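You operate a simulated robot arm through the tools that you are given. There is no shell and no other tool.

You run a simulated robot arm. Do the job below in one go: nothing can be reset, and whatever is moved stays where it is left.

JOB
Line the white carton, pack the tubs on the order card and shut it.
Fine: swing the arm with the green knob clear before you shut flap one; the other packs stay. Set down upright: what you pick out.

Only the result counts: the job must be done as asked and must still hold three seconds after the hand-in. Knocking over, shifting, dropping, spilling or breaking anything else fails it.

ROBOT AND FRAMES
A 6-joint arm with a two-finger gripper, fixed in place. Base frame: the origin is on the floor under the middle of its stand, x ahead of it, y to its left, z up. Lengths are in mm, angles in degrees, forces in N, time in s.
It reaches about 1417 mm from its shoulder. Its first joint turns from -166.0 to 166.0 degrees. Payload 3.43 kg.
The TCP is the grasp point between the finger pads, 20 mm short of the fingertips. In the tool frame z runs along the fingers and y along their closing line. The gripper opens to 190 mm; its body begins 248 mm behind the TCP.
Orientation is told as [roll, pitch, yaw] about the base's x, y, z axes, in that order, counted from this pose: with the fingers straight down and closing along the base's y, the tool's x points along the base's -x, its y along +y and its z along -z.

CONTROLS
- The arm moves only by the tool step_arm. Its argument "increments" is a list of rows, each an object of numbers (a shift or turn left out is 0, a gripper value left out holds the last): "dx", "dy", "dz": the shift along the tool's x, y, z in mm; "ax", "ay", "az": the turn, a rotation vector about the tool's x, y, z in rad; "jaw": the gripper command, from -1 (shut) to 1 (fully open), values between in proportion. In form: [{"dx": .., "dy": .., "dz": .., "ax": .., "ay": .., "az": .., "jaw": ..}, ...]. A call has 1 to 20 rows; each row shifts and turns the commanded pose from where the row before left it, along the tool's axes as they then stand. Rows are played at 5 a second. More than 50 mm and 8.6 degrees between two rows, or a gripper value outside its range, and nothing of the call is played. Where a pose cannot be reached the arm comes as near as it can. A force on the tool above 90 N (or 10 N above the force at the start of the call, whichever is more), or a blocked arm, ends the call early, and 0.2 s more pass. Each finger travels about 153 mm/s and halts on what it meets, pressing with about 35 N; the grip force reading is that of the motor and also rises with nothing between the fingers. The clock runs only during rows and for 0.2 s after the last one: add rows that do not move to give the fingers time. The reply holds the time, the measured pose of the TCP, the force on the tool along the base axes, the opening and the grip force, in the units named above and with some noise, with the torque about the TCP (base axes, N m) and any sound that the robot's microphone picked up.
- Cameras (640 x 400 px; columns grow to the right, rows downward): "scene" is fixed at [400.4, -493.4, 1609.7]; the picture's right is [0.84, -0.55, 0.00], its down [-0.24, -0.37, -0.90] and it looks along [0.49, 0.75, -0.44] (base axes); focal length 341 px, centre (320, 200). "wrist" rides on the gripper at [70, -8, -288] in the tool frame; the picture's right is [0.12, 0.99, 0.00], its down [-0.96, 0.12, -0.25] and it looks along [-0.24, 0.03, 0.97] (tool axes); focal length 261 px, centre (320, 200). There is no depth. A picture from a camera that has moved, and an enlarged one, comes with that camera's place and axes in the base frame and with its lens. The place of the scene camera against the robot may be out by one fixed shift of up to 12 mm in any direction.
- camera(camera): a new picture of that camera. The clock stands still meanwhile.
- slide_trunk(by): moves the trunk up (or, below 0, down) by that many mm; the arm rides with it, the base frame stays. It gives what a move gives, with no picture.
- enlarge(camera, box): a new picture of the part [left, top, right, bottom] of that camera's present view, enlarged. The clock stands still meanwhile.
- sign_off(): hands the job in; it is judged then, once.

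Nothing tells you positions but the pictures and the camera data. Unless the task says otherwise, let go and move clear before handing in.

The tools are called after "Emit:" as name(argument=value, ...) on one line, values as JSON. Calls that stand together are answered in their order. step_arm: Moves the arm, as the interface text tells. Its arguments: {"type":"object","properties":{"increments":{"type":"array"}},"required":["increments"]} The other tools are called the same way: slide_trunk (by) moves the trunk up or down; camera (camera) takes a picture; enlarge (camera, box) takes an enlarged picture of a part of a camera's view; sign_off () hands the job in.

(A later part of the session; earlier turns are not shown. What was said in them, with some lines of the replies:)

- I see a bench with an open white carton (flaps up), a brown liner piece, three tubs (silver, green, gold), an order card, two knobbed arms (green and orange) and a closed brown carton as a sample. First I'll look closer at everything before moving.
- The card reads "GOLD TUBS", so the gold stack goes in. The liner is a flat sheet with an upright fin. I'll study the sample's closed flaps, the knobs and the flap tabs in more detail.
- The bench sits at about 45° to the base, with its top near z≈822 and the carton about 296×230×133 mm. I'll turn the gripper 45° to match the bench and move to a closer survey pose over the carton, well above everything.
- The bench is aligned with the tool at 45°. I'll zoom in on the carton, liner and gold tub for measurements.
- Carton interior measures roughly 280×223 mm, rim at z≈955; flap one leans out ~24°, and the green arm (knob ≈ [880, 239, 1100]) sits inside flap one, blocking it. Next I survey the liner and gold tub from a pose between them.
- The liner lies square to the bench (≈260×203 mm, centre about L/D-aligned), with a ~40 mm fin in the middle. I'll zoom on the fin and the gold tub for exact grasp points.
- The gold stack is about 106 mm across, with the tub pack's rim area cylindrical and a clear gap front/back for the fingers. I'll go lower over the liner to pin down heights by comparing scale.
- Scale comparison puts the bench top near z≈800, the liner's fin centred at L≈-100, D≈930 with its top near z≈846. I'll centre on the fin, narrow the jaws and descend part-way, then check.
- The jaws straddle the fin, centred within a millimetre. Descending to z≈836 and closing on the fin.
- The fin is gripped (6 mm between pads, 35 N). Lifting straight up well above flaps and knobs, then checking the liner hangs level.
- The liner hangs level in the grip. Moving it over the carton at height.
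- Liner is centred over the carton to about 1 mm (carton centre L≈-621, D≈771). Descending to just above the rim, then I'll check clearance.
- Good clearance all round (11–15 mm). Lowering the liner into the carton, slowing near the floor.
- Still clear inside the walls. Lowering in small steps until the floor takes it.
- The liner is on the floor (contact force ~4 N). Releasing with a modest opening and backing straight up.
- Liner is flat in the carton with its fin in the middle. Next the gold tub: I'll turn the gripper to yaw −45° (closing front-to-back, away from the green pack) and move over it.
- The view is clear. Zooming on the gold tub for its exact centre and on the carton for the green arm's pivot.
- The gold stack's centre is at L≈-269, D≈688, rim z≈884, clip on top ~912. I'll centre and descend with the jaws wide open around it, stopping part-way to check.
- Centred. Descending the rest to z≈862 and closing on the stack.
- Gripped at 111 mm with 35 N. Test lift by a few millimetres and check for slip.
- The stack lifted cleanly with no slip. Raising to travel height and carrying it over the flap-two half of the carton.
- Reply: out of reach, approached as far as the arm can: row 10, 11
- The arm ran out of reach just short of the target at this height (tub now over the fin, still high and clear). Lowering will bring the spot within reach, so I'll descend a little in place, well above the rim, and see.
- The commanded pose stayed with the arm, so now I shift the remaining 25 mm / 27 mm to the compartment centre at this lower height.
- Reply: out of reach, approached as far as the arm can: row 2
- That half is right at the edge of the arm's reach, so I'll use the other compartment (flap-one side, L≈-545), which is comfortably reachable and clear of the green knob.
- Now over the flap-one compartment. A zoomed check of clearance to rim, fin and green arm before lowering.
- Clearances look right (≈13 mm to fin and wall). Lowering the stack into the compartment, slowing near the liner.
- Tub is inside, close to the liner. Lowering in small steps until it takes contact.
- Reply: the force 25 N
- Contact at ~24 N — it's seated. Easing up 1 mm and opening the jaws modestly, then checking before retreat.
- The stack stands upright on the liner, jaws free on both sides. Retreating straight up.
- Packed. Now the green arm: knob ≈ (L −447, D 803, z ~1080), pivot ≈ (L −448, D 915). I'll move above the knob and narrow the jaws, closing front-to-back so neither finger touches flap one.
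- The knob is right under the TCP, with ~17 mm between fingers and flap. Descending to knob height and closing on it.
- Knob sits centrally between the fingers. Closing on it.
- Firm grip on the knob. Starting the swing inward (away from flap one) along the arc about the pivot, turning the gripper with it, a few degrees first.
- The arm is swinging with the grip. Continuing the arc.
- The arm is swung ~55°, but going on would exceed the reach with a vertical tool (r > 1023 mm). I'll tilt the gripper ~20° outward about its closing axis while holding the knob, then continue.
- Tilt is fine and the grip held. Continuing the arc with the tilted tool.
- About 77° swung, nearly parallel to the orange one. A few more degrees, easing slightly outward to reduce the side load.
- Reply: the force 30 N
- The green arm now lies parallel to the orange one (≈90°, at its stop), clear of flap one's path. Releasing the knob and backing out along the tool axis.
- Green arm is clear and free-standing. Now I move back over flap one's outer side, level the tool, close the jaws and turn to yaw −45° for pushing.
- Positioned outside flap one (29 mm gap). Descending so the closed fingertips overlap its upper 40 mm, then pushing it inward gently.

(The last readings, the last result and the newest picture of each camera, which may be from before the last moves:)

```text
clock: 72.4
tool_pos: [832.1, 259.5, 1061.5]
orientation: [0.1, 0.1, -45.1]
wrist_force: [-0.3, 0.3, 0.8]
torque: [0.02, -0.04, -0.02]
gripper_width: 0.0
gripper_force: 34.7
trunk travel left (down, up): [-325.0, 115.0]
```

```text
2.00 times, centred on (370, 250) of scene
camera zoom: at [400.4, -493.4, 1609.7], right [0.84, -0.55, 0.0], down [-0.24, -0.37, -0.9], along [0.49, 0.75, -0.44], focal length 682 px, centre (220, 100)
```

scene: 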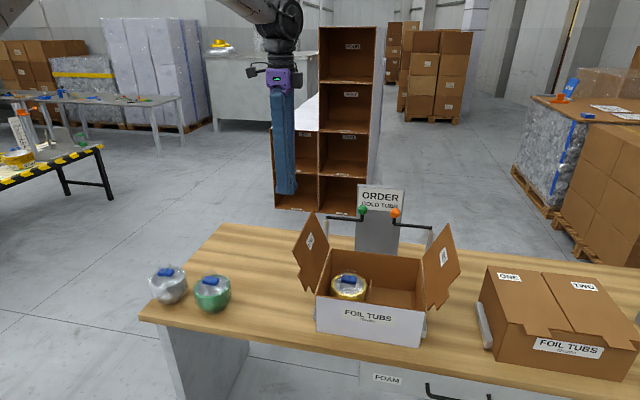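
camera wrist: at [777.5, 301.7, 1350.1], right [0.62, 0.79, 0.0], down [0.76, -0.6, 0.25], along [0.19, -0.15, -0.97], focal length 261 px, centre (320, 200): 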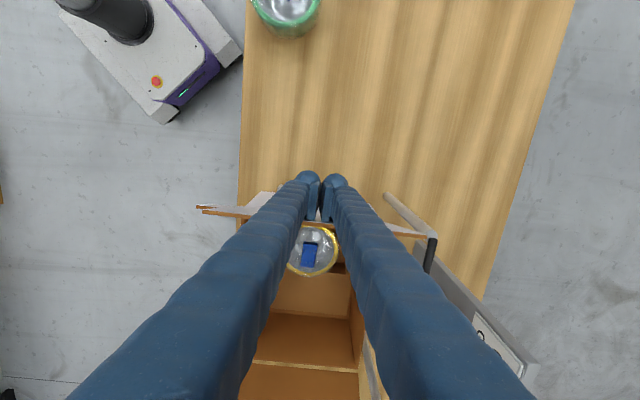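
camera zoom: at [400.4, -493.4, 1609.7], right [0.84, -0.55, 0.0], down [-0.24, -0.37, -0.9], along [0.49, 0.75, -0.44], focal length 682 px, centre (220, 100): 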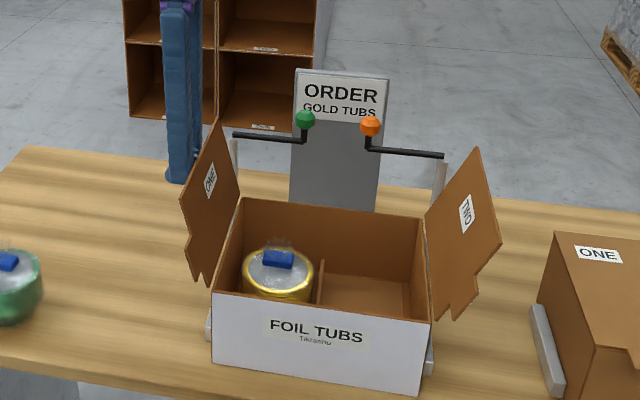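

Contact reached with negligible force. Continuing to push flap one up to vertical and then over along the hinge arc.

Emit:
step_arm(increments=[{"dx": -10}, {"dx": -10}, {"dx": -10}, {"dx": -10}, {"dx": -10, "dz": -5}, {}])

Emit:
enlarge(camera="scene", box=[260, 150, 480, 350])

Emit:
camera(camera="wrist")

```text
clock: 73.8
tool_pos: [868.5, 223.0, 1066.7]
orientation: [0.0, 0.1, -45.1]
wrist_force: [-0.2, 0.1, 0.6]
torque: [0.02, -0.03, -0.01]
gripper_width: 0.2
gripper_force: 34.1
trunk travel left (down, up): [-325.0, 115.0]
```

```text
2.00 times, centred on (370, 250) of scene
camera zoom: at [400.4, -493.4, 1609.7], right [0.84, -0.55, 0.0], down [-0.24, -0.37, -0.9], along [0.49, 0.75, -0.44], focal length 682 px, centre (220, 100)
```

zoom: 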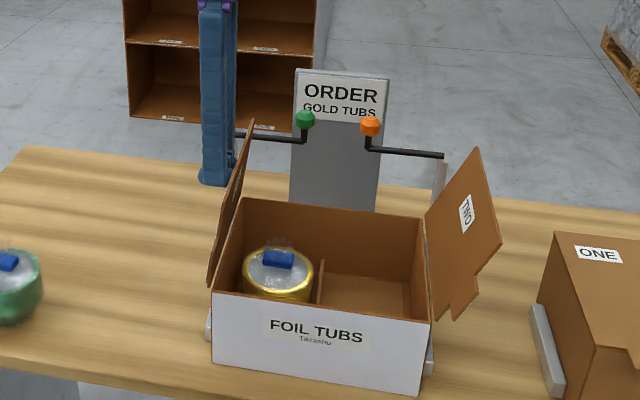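

```text
taken
camera wrist: at [813.0, 266.0, 1354.2], right [0.62, 0.79, 0.0], down [0.76, -0.6, 0.25], along [0.19, -0.15, -0.97], focal length 261 px, centre (320, 200)
```

wrist: 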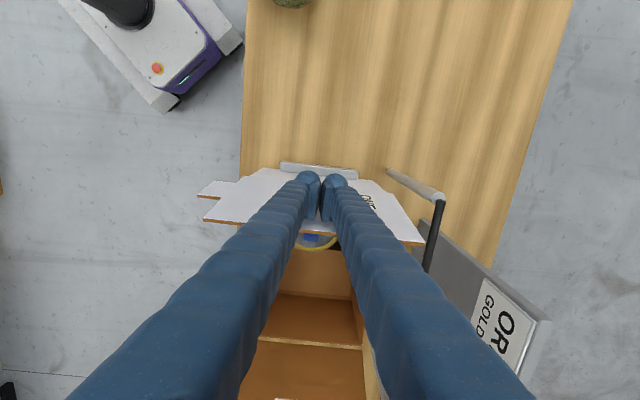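

Flap one is about vertical. Following the arc inward.

Emit:
step_arm(increments=[{"dx": -13}, {"dx": -14, "dz": 1}, {"dx": -14, "dz": 4}, {"dx": -13, "dz": 6}, {}, {}])

Emit:
enlarge(camera="scene", box=[260, 150, 480, 350])

Emit:
camera(camera="wrist")

```text
clock: 75.2
tool_pos: [905.4, 185.4, 1056.5]
orientation: [0.0, 0.1, -45.0]
wrist_force: [0.5, 0.4, -0.6]
torque: [-0.02, 0.02, 0.0]
gripper_width: 0.0
gripper_force: 34.3
trunk travel left (down, up): [-325.0, 115.0]
```

```text
2.00 times, centred on (370, 250) of scene
camera zoom: at [400.4, -493.4, 1609.7], right [0.84, -0.55, 0.0], down [-0.24, -0.37, -0.9], along [0.49, 0.75, -0.44], focal length 682 px, centre (220, 100)
```

zoom: 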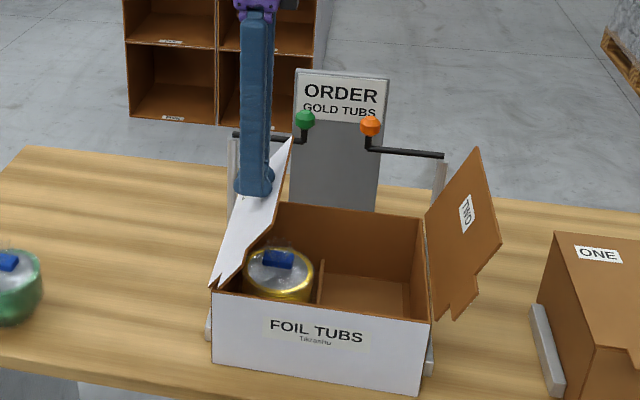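

```text
taken
camera wrist: at [851.1, 228.6, 1344.3], right [0.62, 0.79, 0.0], down [0.76, -0.6, 0.25], along [0.19, -0.15, -0.97], focal length 261 px, centre (320, 200)
```

wrist: 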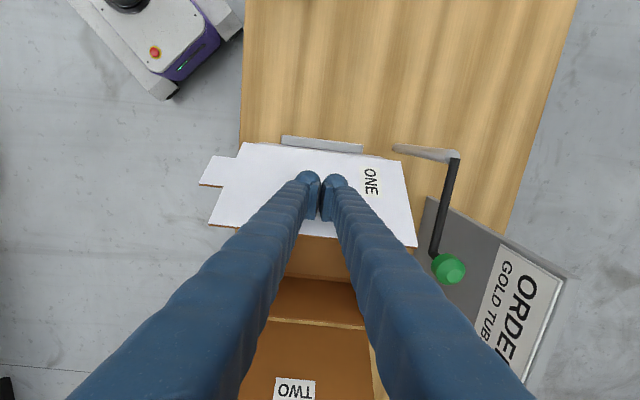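

Flap one follows nicely with almost no force. Continuing over and down.

Emit:
step_arm(increments=[{"dx": -12, "dz": 8}, {"dx": -12, "dz": 8.5}, {"dx": -9, "dz": 11}, {"dx": -8, "dz": 12}, {"dx": -6, "dz": 14}, {"dx": -5, "dz": 12}, {}, {}])

Emit:
enlarge(camera="scene", box=[260, 150, 480, 350])

Emit:
camera(camera="wrist")

```text
clock: 77.0
tool_pos: [943.4, 147.0, 990.4]
orientation: [0.0, 0.0, -45.0]
wrist_force: [0.0, -0.3, -0.9]
torque: [0.0, 0.03, 0.02]
gripper_width: 0.0
gripper_force: 33.9
trunk travel left (down, up): [-325.0, 115.0]
```

```text
2.00 times, centred on (370, 250) of scene
camera zoom: at [400.4, -493.4, 1609.7], right [0.84, -0.55, 0.0], down [-0.24, -0.37, -0.9], along [0.49, 0.75, -0.44], focal length 682 px, centre (220, 100)
```

zoom: 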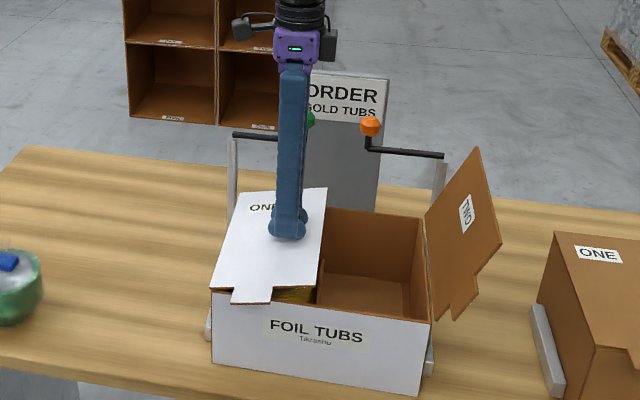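

```text
taken
camera wrist: at [888.0, 191.0, 1277.9], right [0.62, 0.79, 0.0], down [0.76, -0.6, 0.25], along [0.19, -0.15, -0.97], focal length 261 px, centre (320, 200)
```

wrist: 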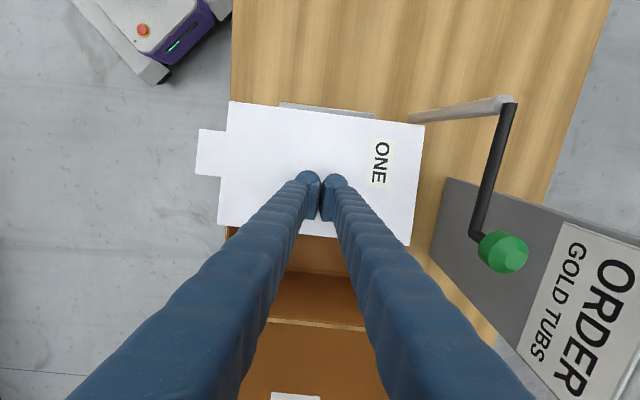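

Nearly shut. Pressing it down the last bit in small steps, watching the force.

Emit:
step_arm(increments=[{"dx": -2, "dz": 10}, {"dx": -1, "dz": 7}, {"dz": 4}, {"dz": 3}, {}])

Emit:
enlarge(camera="scene", box=[290, 220, 450, 350])

```text
clock: 78.2
tool_pos: [945.3, 144.2, 966.4]
orientation: [0.0, 0.1, -45.0]
wrist_force: [-0.1, 0.3, -0.4]
torque: [0.0, 0.03, 0.0]
gripper_width: 0.4
gripper_force: 34.2
trunk travel left (down, up): [-325.0, 115.0]
```

```text
3.08 times, centred on (370, 285) of scene
camera zoom: at [400.4, -493.4, 1609.7], right [0.84, -0.55, 0.0], down [-0.24, -0.37, -0.9], along [0.49, 0.75, -0.44], focal length 1050 px, centre (166, -62)
```

zoom: 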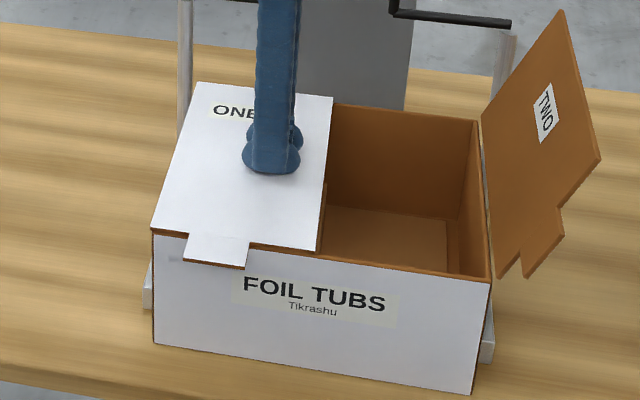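

Emit:
step_arm(increments=[{"dz": 2}, {"dz": 2}, {"dz": 1.5}, {}])

Emit:
enlarge(camera="scene", box=[290, 220, 450, 350])

```text
clock: 79.2
tool_pos: [944.4, 144.4, 963.4]
orientation: [0.4, -0.1, -44.9]
wrist_force: [3.4, -0.9, 33.1]
torque: [0.13, 0.29, -0.03]
gripper_width: 6.1
gripper_force: 34.4
trunk travel left (down, up): [-325.0, 115.0]
```

```text
3.08 times, centred on (370, 285) of scene
camera zoom: at [400.4, -493.4, 1609.7], right [0.84, -0.55, 0.0], down [-0.24, -0.37, -0.9], along [0.49, 0.75, -0.44], focal length 1050 px, centre (166, -62)
```

zoom: 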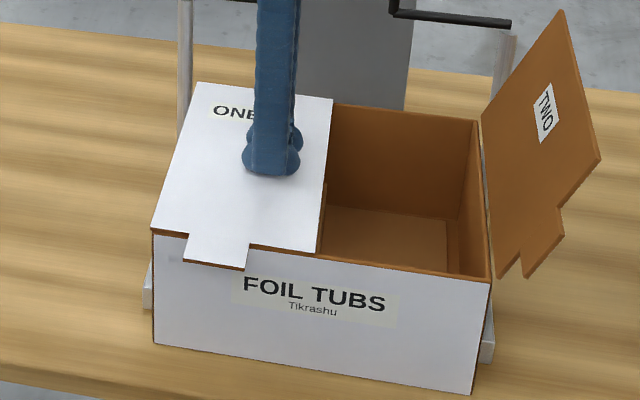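

Flap one is pressed fully shut (33 N reaction). Lifting off to see that it stays.

Emit:
step_arm(increments=[{"dz": -6}, {"dz": -20}, {"dz": -40}, {"dz": -45}, {"dz": -45}, {"dz": -45}, {"dz": -45}, {}, {}])

Emit:
camera(camera="wrist")

Emit:
camera(camera="scene")

Emit:
enlarge(camera="scene", box=[290, 220, 450, 350])

```text
clock: 81.2
tool_pos: [944.6, 144.2, 1209.1]
orientation: [0.0, 0.1, -45.0]
wrist_force: [0.2, -0.5, -0.6]
torque: [0.01, -0.01, 0.01]
gripper_width: 0.0
gripper_force: 34.5
trunk travel left (down, up): [-325.0, 115.0]
```

```text
taken
camera wrist: at [889.8, 187.2, 1497.0], right [0.62, 0.79, 0.0], down [0.76, -0.6, 0.25], along [0.19, -0.15, -0.97], focal length 261 px, centre (320, 200)
```

wrist: 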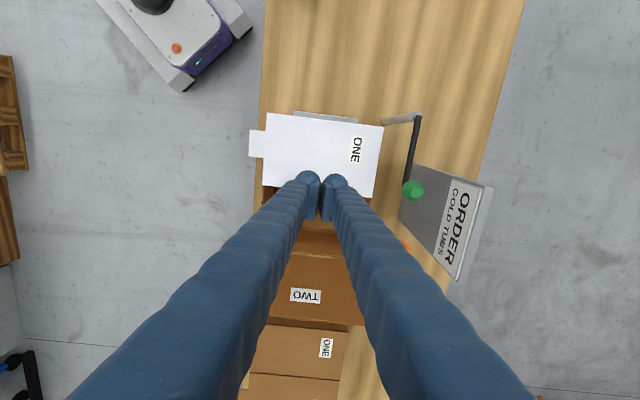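

```text
taken
```

scene: 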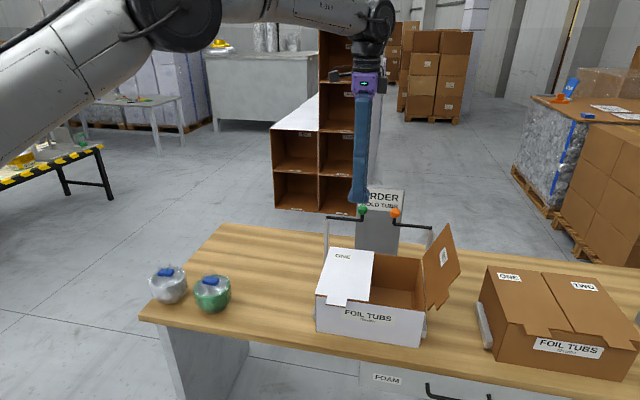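

```text
3.08 times, centred on (370, 285) of scene
camera zoom: at [400.4, -493.4, 1609.7], right [0.84, -0.55, 0.0], down [-0.24, -0.37, -0.9], along [0.49, 0.75, -0.44], focal length 1050 px, centre (166, -62)
```

zoom: 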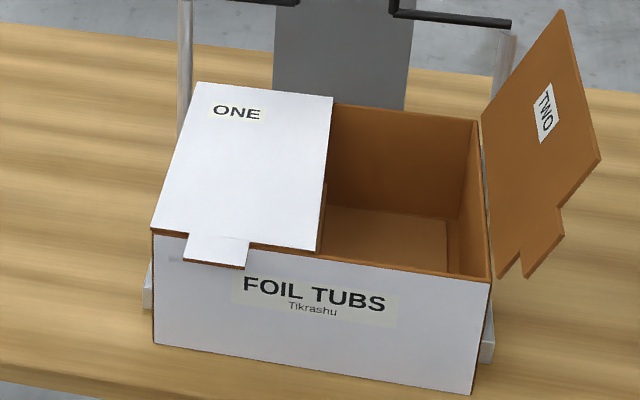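

Flap one stays shut flat. Flap two's outer side is beyond vertical-tool reach, so I'll turn to yaw 20° and tilt the tool 30° outward, then move over to the outside of flap two.

Emit:
step_arm(increments=[{"az": -0.12606}, {"az": -0.12606}, {"az": -0.12606}, {"az": -0.12606}, {"az": -0.12606}, {"az": -0.12606}, {"az": -0.12606}, {"az": -0.12606}, {"az": -0.12606}, {"ay": -0.1309}, {"ay": -0.1309}, {"ay": -0.1309}, {"ay": -0.1309}, {}])

Emit:
camera(camera="wrist")

Emit:
camera(camera="scene")

```text
clock: 84.2
tool_pos: [944.4, 145.4, 1206.4]
orientation: [0.1, -30.0, 19.9]
wrist_force: [-0.4, 0.3, 0.2]
torque: [0.0, 0.04, -0.03]
gripper_width: 0.1
gripper_force: 34.6
trunk travel left (down, up): [-325.0, 115.0]
```

```text
taken
camera wrist: at [755.3, 67.3, 1420.5], right [-0.44, 0.9, -0.06], down [0.63, 0.35, 0.7], along [0.65, 0.27, -0.72], focal length 261 px, centre (320, 200)
```

wrist: 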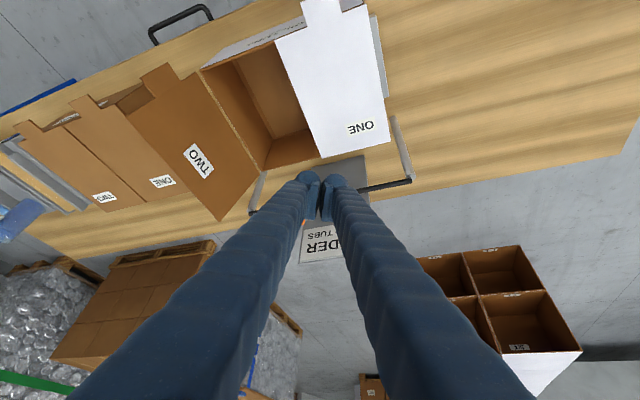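

```text
taken
```

scene: 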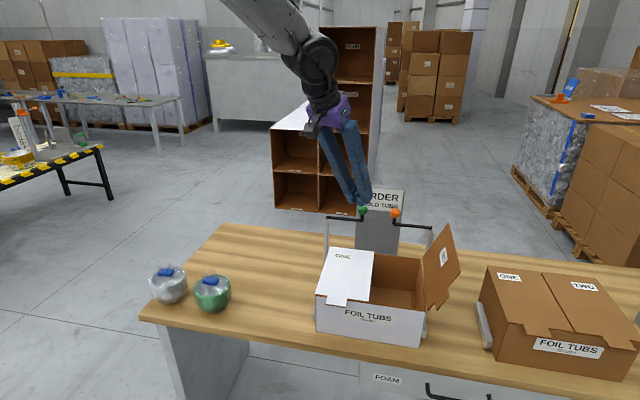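

Tool tilted as planned. Moving across above flap two to its outer side.

Emit:
step_arm(increments=[{"dx": -7.9, "dy": -40.5, "dz": 13.08}, {"dx": -7.9, "dy": -40.5, "dz": 13.08}, {"dx": -7.9, "dy": -40.5, "dz": 13.08}, {"dx": -7.9, "dy": -40.5, "dz": 13.08}, {"dx": -7.9, "dy": -40.5, "dz": 13.08}, {"dx": -7.9, "dy": -40.5, "dz": 13.08}, {"dx": -7.9, "dy": -40.5, "dz": 13.08}, {"dx": -7.9, "dy": -40.5, "dz": 13.08}, {}, {}])

Emit:
camera(camera="wrist")

Emit:
enlarge(camera="scene", box=[300, 130, 560, 350])

```text
clock: 86.4
tool_pos: [1156.6, -121.0, 1145.9]
orientation: [0.1, -29.9, 20.0]
wrist_force: [-0.9, -0.1, 0.0]
torque: [-0.09, -0.03, -0.04]
gripper_width: 0.0
gripper_force: 33.8
trunk travel left (down, up): [-325.0, 115.0]
```

```text
taken
camera wrist: at [967.6, -199.5, 1359.1], right [-0.44, 0.9, -0.06], down [0.63, 0.35, 0.69], along [0.64, 0.27, -0.72], focal length 261 px, centre (320, 200)
```

wrist: 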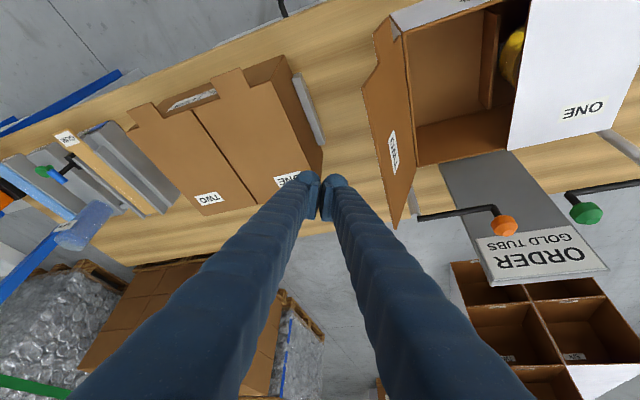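

```text
1.82 times, centred on (430, 240) of scene
camera zoom: at [400.4, -493.4, 1609.7], right [0.84, -0.55, 0.0], down [-0.24, -0.37, -0.9], along [0.49, 0.75, -0.44], focal length 620 px, centre (120, 127)
```

zoom: 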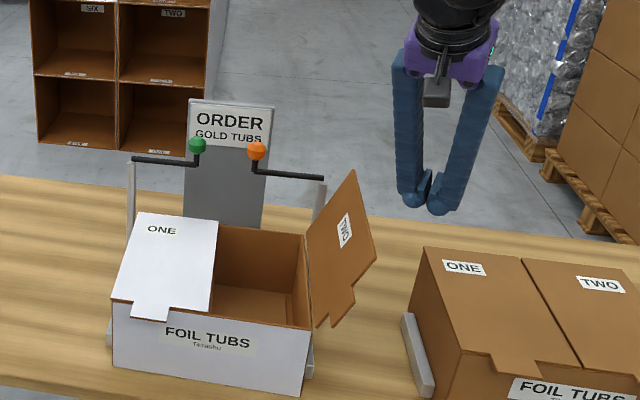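

Clear space here. I'll go a bit further out and forward, then descend beside flap two's outer face.

Emit:
step_arm(increments=[{"dx": 19.25, "dy": -18.1, "dz": 14.9}, {"dx": 19.25, "dy": -18.1, "dz": 14.9}, {}, {"dx": 11.75, "dz": 20.35}, {"dx": 11.75, "dz": 20.35}, {}, {}])

Emit:
camera(camera="wrist")

Emit:
enlarge(camera="scene", box=[300, 130, 560, 350])

```text
clock: 88.0
tool_pos: [1151.1, -164.2, 1053.9]
orientation: [0.0, -30.0, 19.8]
wrist_force: [0.1, 0.2, -0.3]
torque: [0.03, 0.0, 0.0]
gripper_width: 0.0
gripper_force: 34.3
trunk travel left (down, up): [-325.0, 115.0]
```

```text
taken
camera wrist: at [963.0, -241.2, 1268.6], right [-0.44, 0.9, -0.06], down [0.63, 0.35, 0.7], along [0.64, 0.27, -0.72], focal length 261 px, centre (320, 200)
```

wrist: 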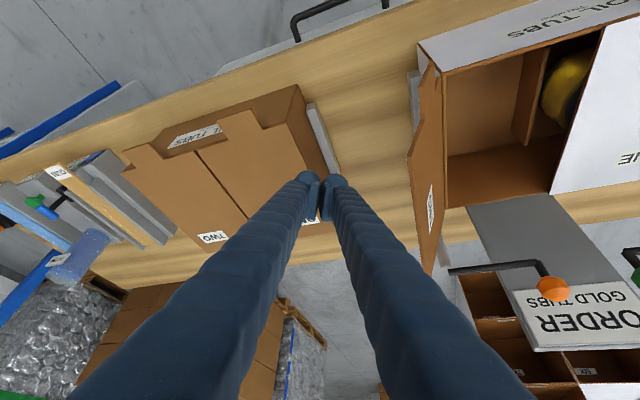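

```text
1.82 times, centred on (430, 240) of scene
camera zoom: at [400.4, -493.4, 1609.7], right [0.84, -0.55, 0.0], down [-0.24, -0.37, -0.9], along [0.49, 0.75, -0.44], focal length 620 px, centre (120, 127)
```

zoom: 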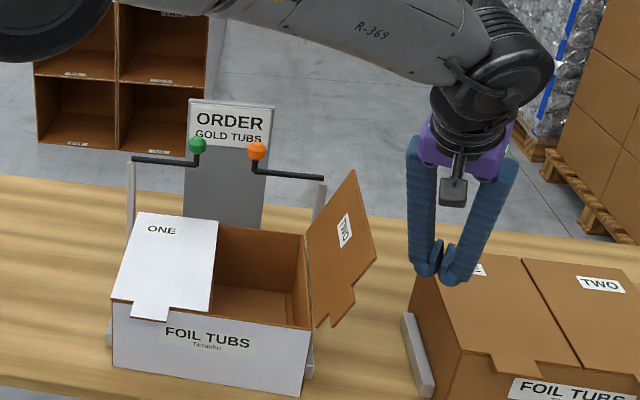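

Beside flap two now, with the tip ~100 mm above the sample carton's lid height. Pushing flap two inward (+L) step by step.

Emit:
step_arm(increments=[{"dx": 7.32, "dy": 18.13, "dz": -4.23}, {"dx": 7.32, "dy": 18.13, "dz": -4.23}, {"dx": 5.49, "dy": 13.6, "dz": -3.17}, {"dx": 5.49, "dy": 13.6, "dz": -3.17}, {"dx": 5.49, "dy": 13.6, "dz": -3.17}, {}])

Emit:
camera(camera="wrist")

Emit:
enlarge(camera="scene", box=[300, 130, 560, 350])

```text
clock: 89.4
tool_pos: [1093.4, -103.4, 1053.8]
orientation: [0.1, -30.1, 20.0]
wrist_force: [-0.2, 0.3, 0.5]
torque: [-0.02, 0.0, -0.01]
gripper_width: 0.2
gripper_force: 35.0
trunk travel left (down, up): [-325.0, 115.0]
```

```text
taken
camera wrist: at [902.9, -181.1, 1267.9], right [-0.44, 0.9, -0.06], down [0.63, 0.35, 0.69], along [0.64, 0.27, -0.72], focal length 261 px, centre (320, 200)
```

wrist: 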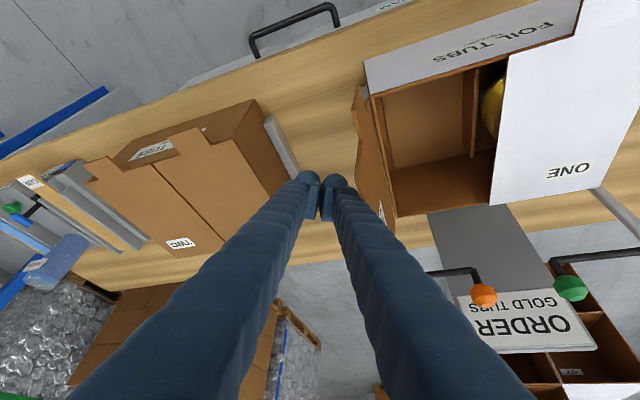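

```text
1.82 times, centred on (430, 240) of scene
camera zoom: at [400.4, -493.4, 1609.7], right [0.84, -0.55, 0.0], down [-0.24, -0.37, -0.9], along [0.49, 0.75, -0.44], focal length 620 px, centre (120, 127)
```

zoom: 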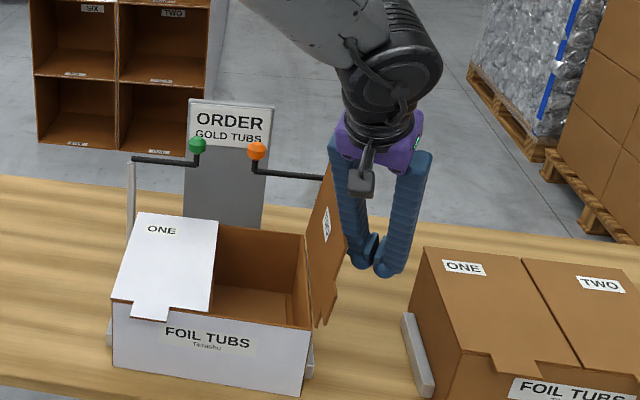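

Flap two is coming up (now nearly vertical) with no noticeable force. Continuing inward.

Emit:
step_arm(increments=[{"dx": 5.12, "dy": 12.69, "dz": -2.96}, {"dx": 5.12, "dy": 12.69, "dz": -2.96}, {"dx": 5.12, "dy": 12.69, "dz": -2.96}, {"dx": 5.12, "dy": 12.69, "dz": -2.96}, {"dx": 5.12, "dy": 12.69, "dz": -2.96}, {}])

Emit:
camera(camera="wrist")

Emit:
enlarge(camera="scene", box=[300, 130, 560, 350])

```text
clock: 90.8
tool_pos: [1041.1, -52.4, 1053.3]
orientation: [0.1, -29.9, 19.9]
wrist_force: [-0.3, -0.2, -0.6]
torque: [0.0, 0.02, -0.01]
gripper_width: 0.3
gripper_force: 34.3
trunk travel left (down, up): [-325.0, 115.0]
```

```text
taken
camera wrist: at [852.8, -131.5, 1268.9], right [-0.44, 0.9, -0.06], down [0.63, 0.35, 0.69], along [0.64, 0.27, -0.72], focal length 261 px, centre (320, 200)
```

wrist: 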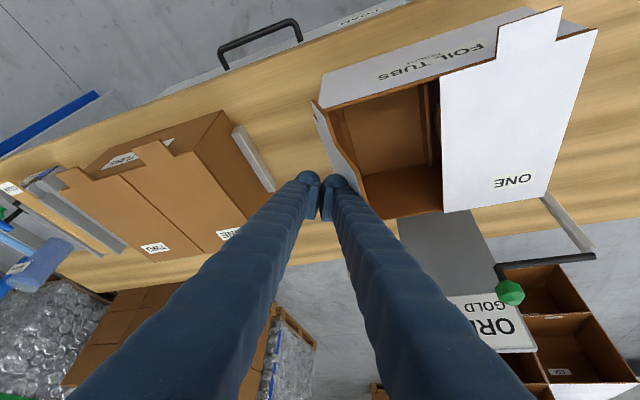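

```text
1.82 times, centred on (430, 240) of scene
camera zoom: at [400.4, -493.4, 1609.7], right [0.84, -0.55, 0.0], down [-0.24, -0.37, -0.9], along [0.49, 0.75, -0.44], focal length 620 px, centre (120, 127)
```

zoom: 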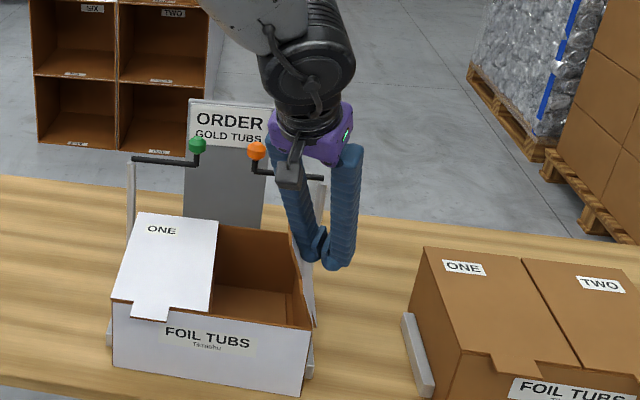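

Past vertical. Following the arc over and starting down.

Emit:
step_arm(increments=[{"dx": 5.89, "dy": 10.88, "dz": 0.06}, {"dx": 7.39, "dy": 10.88, "dz": 2.66}, {"dx": 8.39, "dy": 10.88, "dz": 4.39}, {"dx": 8.66, "dy": 9.06, "dz": 6.55}, {}])

Emit:
camera(camera="wrist")

Emit:
enlarge(camera="scene", box=[300, 130, 560, 350])

```text
clock: 92.0
tool_pos: [1008.6, -21.1, 1027.3]
orientation: [0.1, -30.0, 19.9]
wrist_force: [0.9, 0.4, -0.2]
torque: [-0.01, -0.01, 0.03]
gripper_width: 0.0
gripper_force: 34.1
trunk travel left (down, up): [-325.0, 115.0]
```

```text
taken
camera wrist: at [820.3, -99.1, 1241.7], right [-0.44, 0.9, -0.06], down [0.63, 0.35, 0.7], along [0.64, 0.27, -0.72], focal length 261 px, centre (320, 200)
```

wrist: 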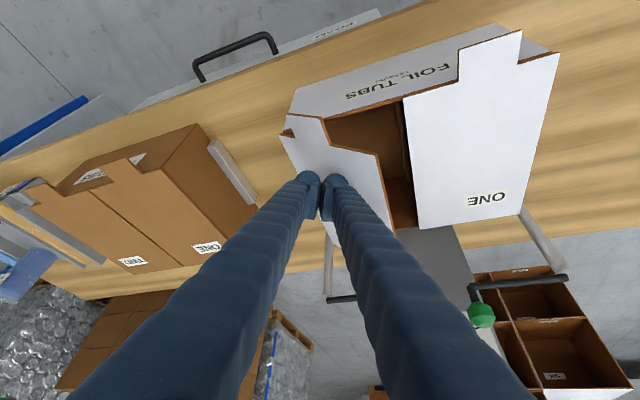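

```text
1.82 times, centred on (430, 240) of scene
camera zoom: at [400.4, -493.4, 1609.7], right [0.84, -0.55, 0.0], down [-0.24, -0.37, -0.9], along [0.49, 0.75, -0.44], focal length 620 px, centre (120, 127)
```

zoom: 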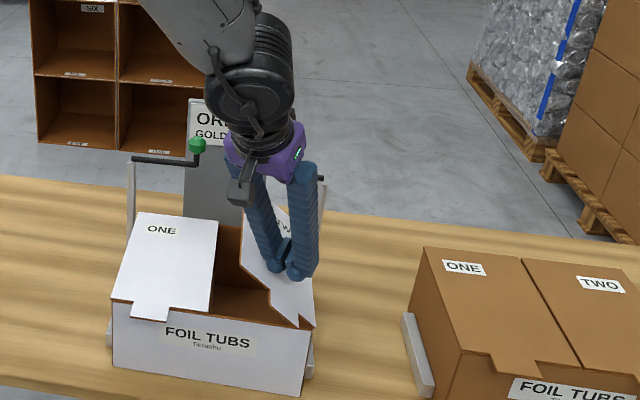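

Emit:
step_arm(increments=[{"dx": 7.43, "dy": 7.25, "dz": 6.1}, {"dx": 7.06, "dy": 6.34, "dz": 6.31}, {"dx": 7.7, "dy": 5.44, "dz": 8.26}, {"dx": 7.46, "dy": 3.63, "dz": 9.55}, {}])

Emit:
camera(camera="wrist")

Emit:
enlarge(camera="scene", box=[300, 180, 480, 350])

```text
clock: 93.2
tool_pos: [990.2, -3.2, 986.6]
orientation: [0.0, -29.9, 19.9]
wrist_force: [-0.2, 0.7, 0.5]
torque: [0.02, -0.07, 0.0]
gripper_width: 0.0
gripper_force: 34.5
trunk travel left (down, up): [-325.0, 115.0]
```

```text
taken
camera wrist: at [802.1, -81.1, 1201.7], right [-0.44, 0.9, -0.06], down [0.63, 0.35, 0.7], along [0.64, 0.27, -0.72], focal length 261 px, centre (320, 200)
```

wrist: 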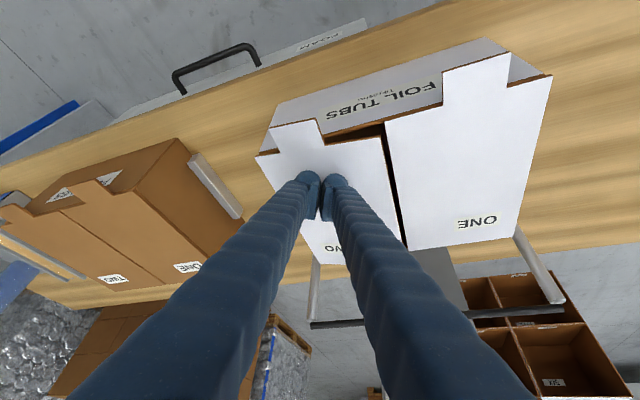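

```text
2.35 times, centred on (390, 265) of scene
camera zoom: at [400.4, -493.4, 1609.7], right [0.84, -0.55, 0.0], down [-0.24, -0.37, -0.9], along [0.49, 0.75, -0.44], focal length 803 px, centre (155, 47)
```

zoom: 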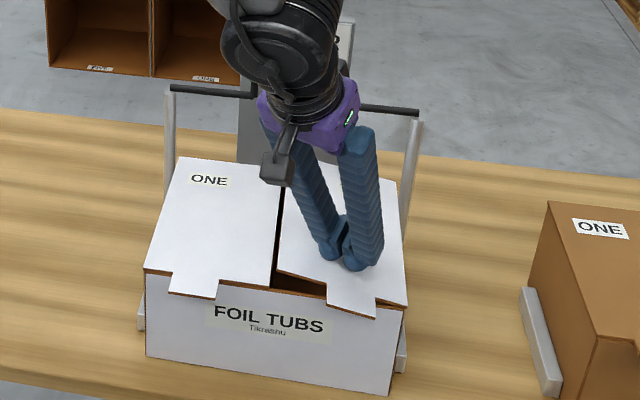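

Almost closed; pressing down the last ~20 mm in small steps.

Emit:
step_arm(increments=[{"dx": 3.5, "dz": 6.06}, {"dx": 2.5, "dz": 4.33}, {"dx": 2, "dz": 3.46}, {"dx": 1, "dz": 1.73}, {}])

Emit:
enlarge(camera="scene", box=[300, 180, 480, 350])

```text
clock: 94.4
tool_pos: [991.5, -3.8, 970.0]
orientation: [0.1, -30.1, 20.0]
wrist_force: [-0.4, 0.0, 6.3]
torque: [-0.06, 0.05, 0.04]
gripper_width: 6.0
gripper_force: 33.9
trunk travel left (down, up): [-325.0, 115.0]
```

```text
2.35 times, centred on (390, 265) of scene
camera zoom: at [400.4, -493.4, 1609.7], right [0.84, -0.55, 0.0], down [-0.24, -0.37, -0.9], along [0.49, 0.75, -0.44], focal length 803 px, centre (155, 47)
```

zoom: 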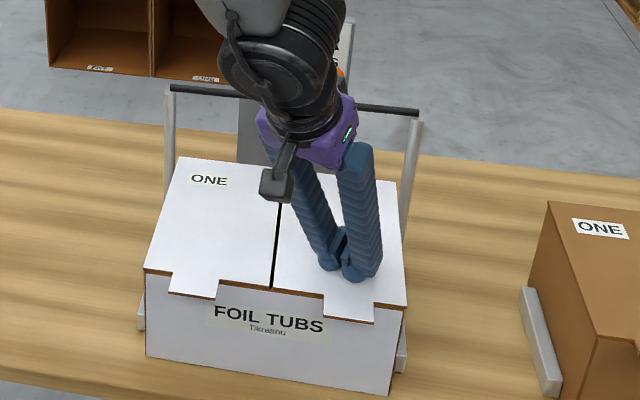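

Emit:
step_arm(increments=[{"dx": 1, "dz": 1.73}, {"dx": 0.75, "dz": 1.3}, {}])

Emit:
enlarge(camera="scene", box=[300, 180, 480, 350])

```text
clock: 95.2
tool_pos: [991.7, -1.8, 969.7]
orientation: [0.0, -30.2, 20.0]
wrist_force: [3.3, 2.3, 27.4]
torque: [-0.13, 0.05, -0.04]
gripper_width: 5.8
gripper_force: 34.3
trunk travel left (down, up): [-325.0, 115.0]
```

```text
2.35 times, centred on (390, 265) of scene
camera zoom: at [400.4, -493.4, 1609.7], right [0.84, -0.55, 0.0], down [-0.24, -0.37, -0.9], along [0.49, 0.75, -0.44], focal length 803 px, centre (155, 47)
```

zoom: 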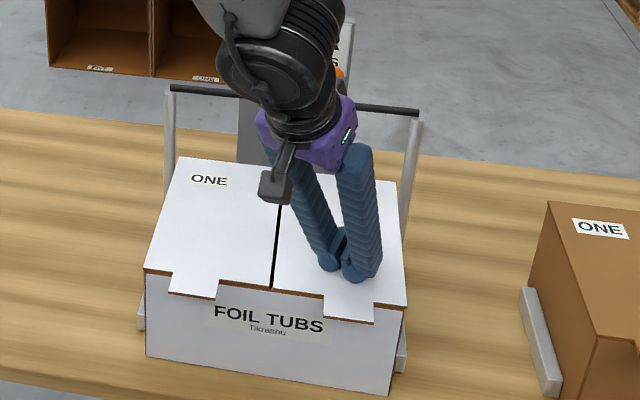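

Flap two is pressed shut (27 N). Lifting straight off and retreating clear.

Emit:
step_arm(increments=[{"dx": -4, "dz": -6.93}, {"dx": -10, "dz": -17.3}, {"dx": -20, "dz": -34.6}, {"dz": -45}, {"dz": -45}, {"dz": -45}, {"dz": -45}, {}, {}])

Emit:
camera(camera="wrist")

Emit:
camera(camera="scene")

Emit:
enlarge(camera="scene", box=[300, 180, 480, 350])

```text
clock: 97.2
tool_pos: [904.6, -33.3, 1188.0]
orientation: [0.2, -30.0, 19.9]
wrist_force: [-0.5, -0.2, 0.3]
torque: [0.02, 0.0, -0.01]
gripper_width: 0.0
gripper_force: 34.4
trunk travel left (down, up): [-325.0, 115.0]
```

```text
taken
camera wrist: at [715.1, -112.3, 1401.3], right [-0.44, 0.9, -0.06], down [0.63, 0.35, 0.7], along [0.65, 0.27, -0.72], focal length 261 px, centre (320, 200)
```

wrist: 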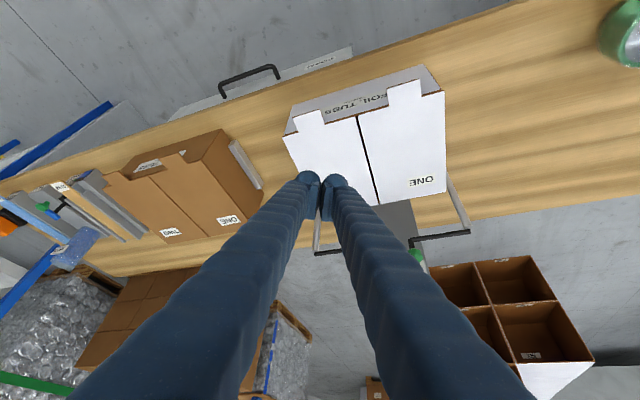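

```text
taken
```

scene: 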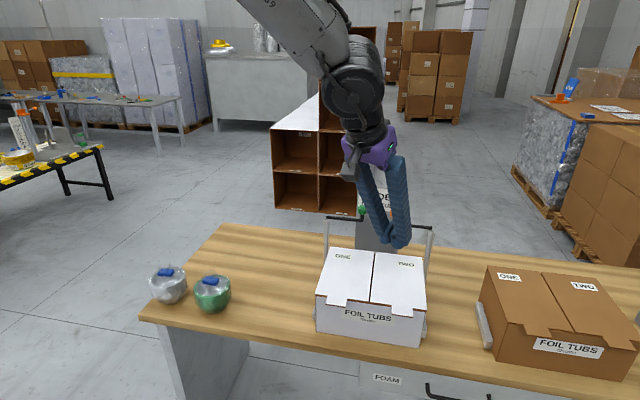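

```text
2.35 times, centred on (390, 265) of scene
camera zoom: at [400.4, -493.4, 1609.7], right [0.84, -0.55, 0.0], down [-0.24, -0.37, -0.9], along [0.49, 0.75, -0.44], focal length 803 px, centre (155, 47)
```

zoom: 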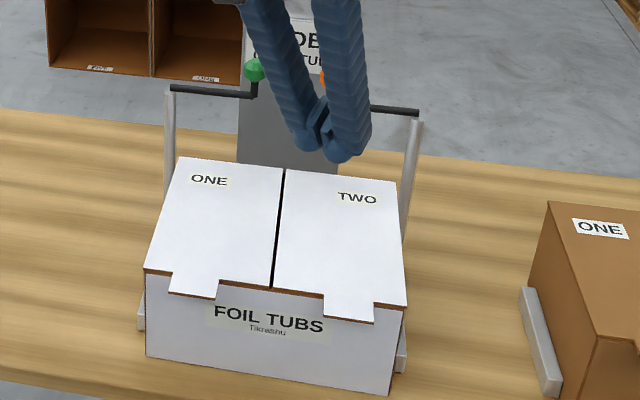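

Both flaps are shut flush like the sample, and the carton hasn't shifted. I'll back the arm well away, wait a few seconds, and re-inspect everything.

Emit:
step_arm(increments=[{"dz": -45}, {"dz": -45}, {"dz": -45}, {"dz": -45}, {}, {}, {}, {}, {}, {}, {}, {}, {}, {}, {}, {}, {}, {}])

Emit:
camera(camera="scene")

Emit:
enlarge(camera="scene", box=[305, 235, 435, 350])

Emit:
enlarge(camera="scene", box=[140, 180, 460, 340])

Emit:
enlarge(camera="wrist", box=[250, 50, 470, 260])

```text
clock: 101.0
tool_pos: [822.3, -65.8, 1347.2]
orientation: [0.1, -30.0, 19.8]
wrist_force: [-0.3, 0.3, 0.2]
torque: [0.0, -0.04, 0.02]
gripper_width: 0.0
gripper_force: 34.1
trunk travel left (down, up): [-325.0, 115.0]
```

```text
taken
```

scene: 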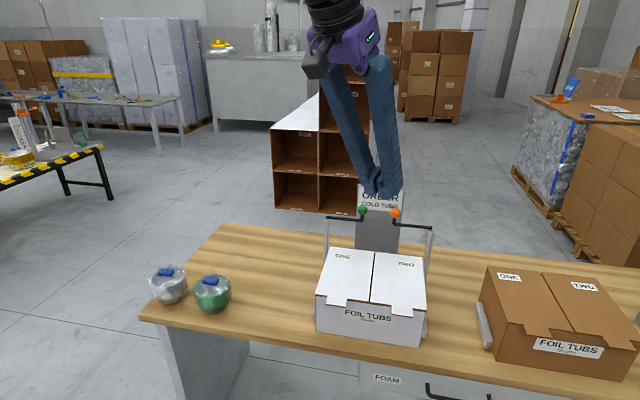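

```text
3.48 times, centred on (370, 292) of scene
camera zoom: at [400.4, -493.4, 1609.7], right [0.84, -0.55, 0.0], down [-0.24, -0.37, -0.9], along [0.49, 0.75, -0.44], focal length 1187 px, centre (146, -122)
```

zoom: 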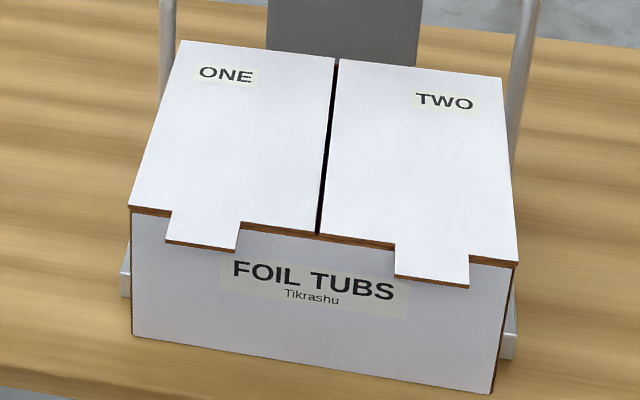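

```text
2.00 times, centred on (300, 260) of scene
camera zoom: at [400.4, -493.4, 1609.7], right [0.84, -0.55, 0.0], down [-0.24, -0.37, -0.9], along [0.49, 0.75, -0.44], focal length 682 px, centre (360, 80)
```

zoom: 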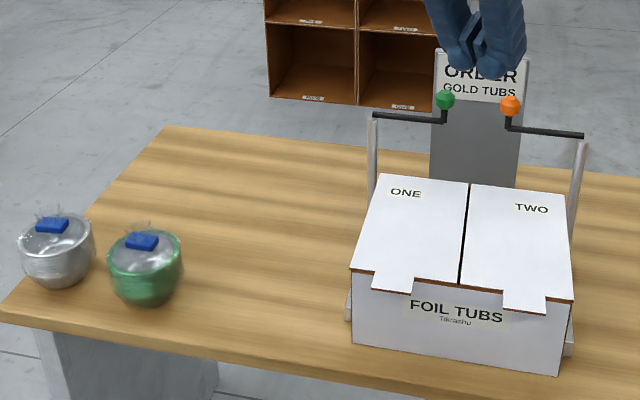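

```text
1.90 times, centred on (360, 155) of wrist
camera zoom: at [632.7, -143.4, 1560.7], right [-0.44, 0.9, -0.06], down [0.63, 0.35, 0.7], along [0.64, 0.27, -0.72], focal length 496 px, centre (244, 286)
```

zoom: 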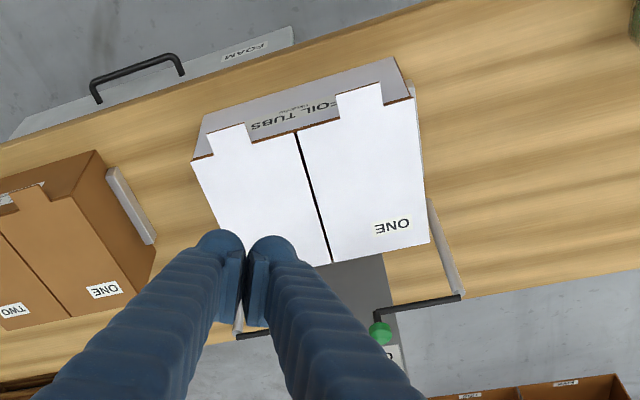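

The white carton is lined and packed with the gold tubs. Both flaps are flush, the green arm is swung clear, the other packs are untouched and the robot arm is well away. Nothing moved during a wait of about three seconds, so I'm handing in.

Emit:
sign_off()

```text
The job is handed in.
```

The white carton is lined, packed and shut, and I handed the job in. I got no verdict back, only confirmation that it was handed in.

- **Liner:** it lies flat on the carton floor, with its upright fin in the middle.
- **Tubs:** the order card reads "GOLD TUBS". The gold stack stands upright on the liner, in the half under flap one.
- **Green-knob arm:** I swung it about 90° inward to its stop before shutting flap one. It now lies level with the orange one.
- **Flaps:** I shut flap one, then flap two, pressing each down firmly. Both sit flush like the sample carton.

In the last pictures, after a wait of about three seconds, both flaps were still shut and the carton had not shifted. The silver and green packs were where they started. The robot arm was clear of everything.
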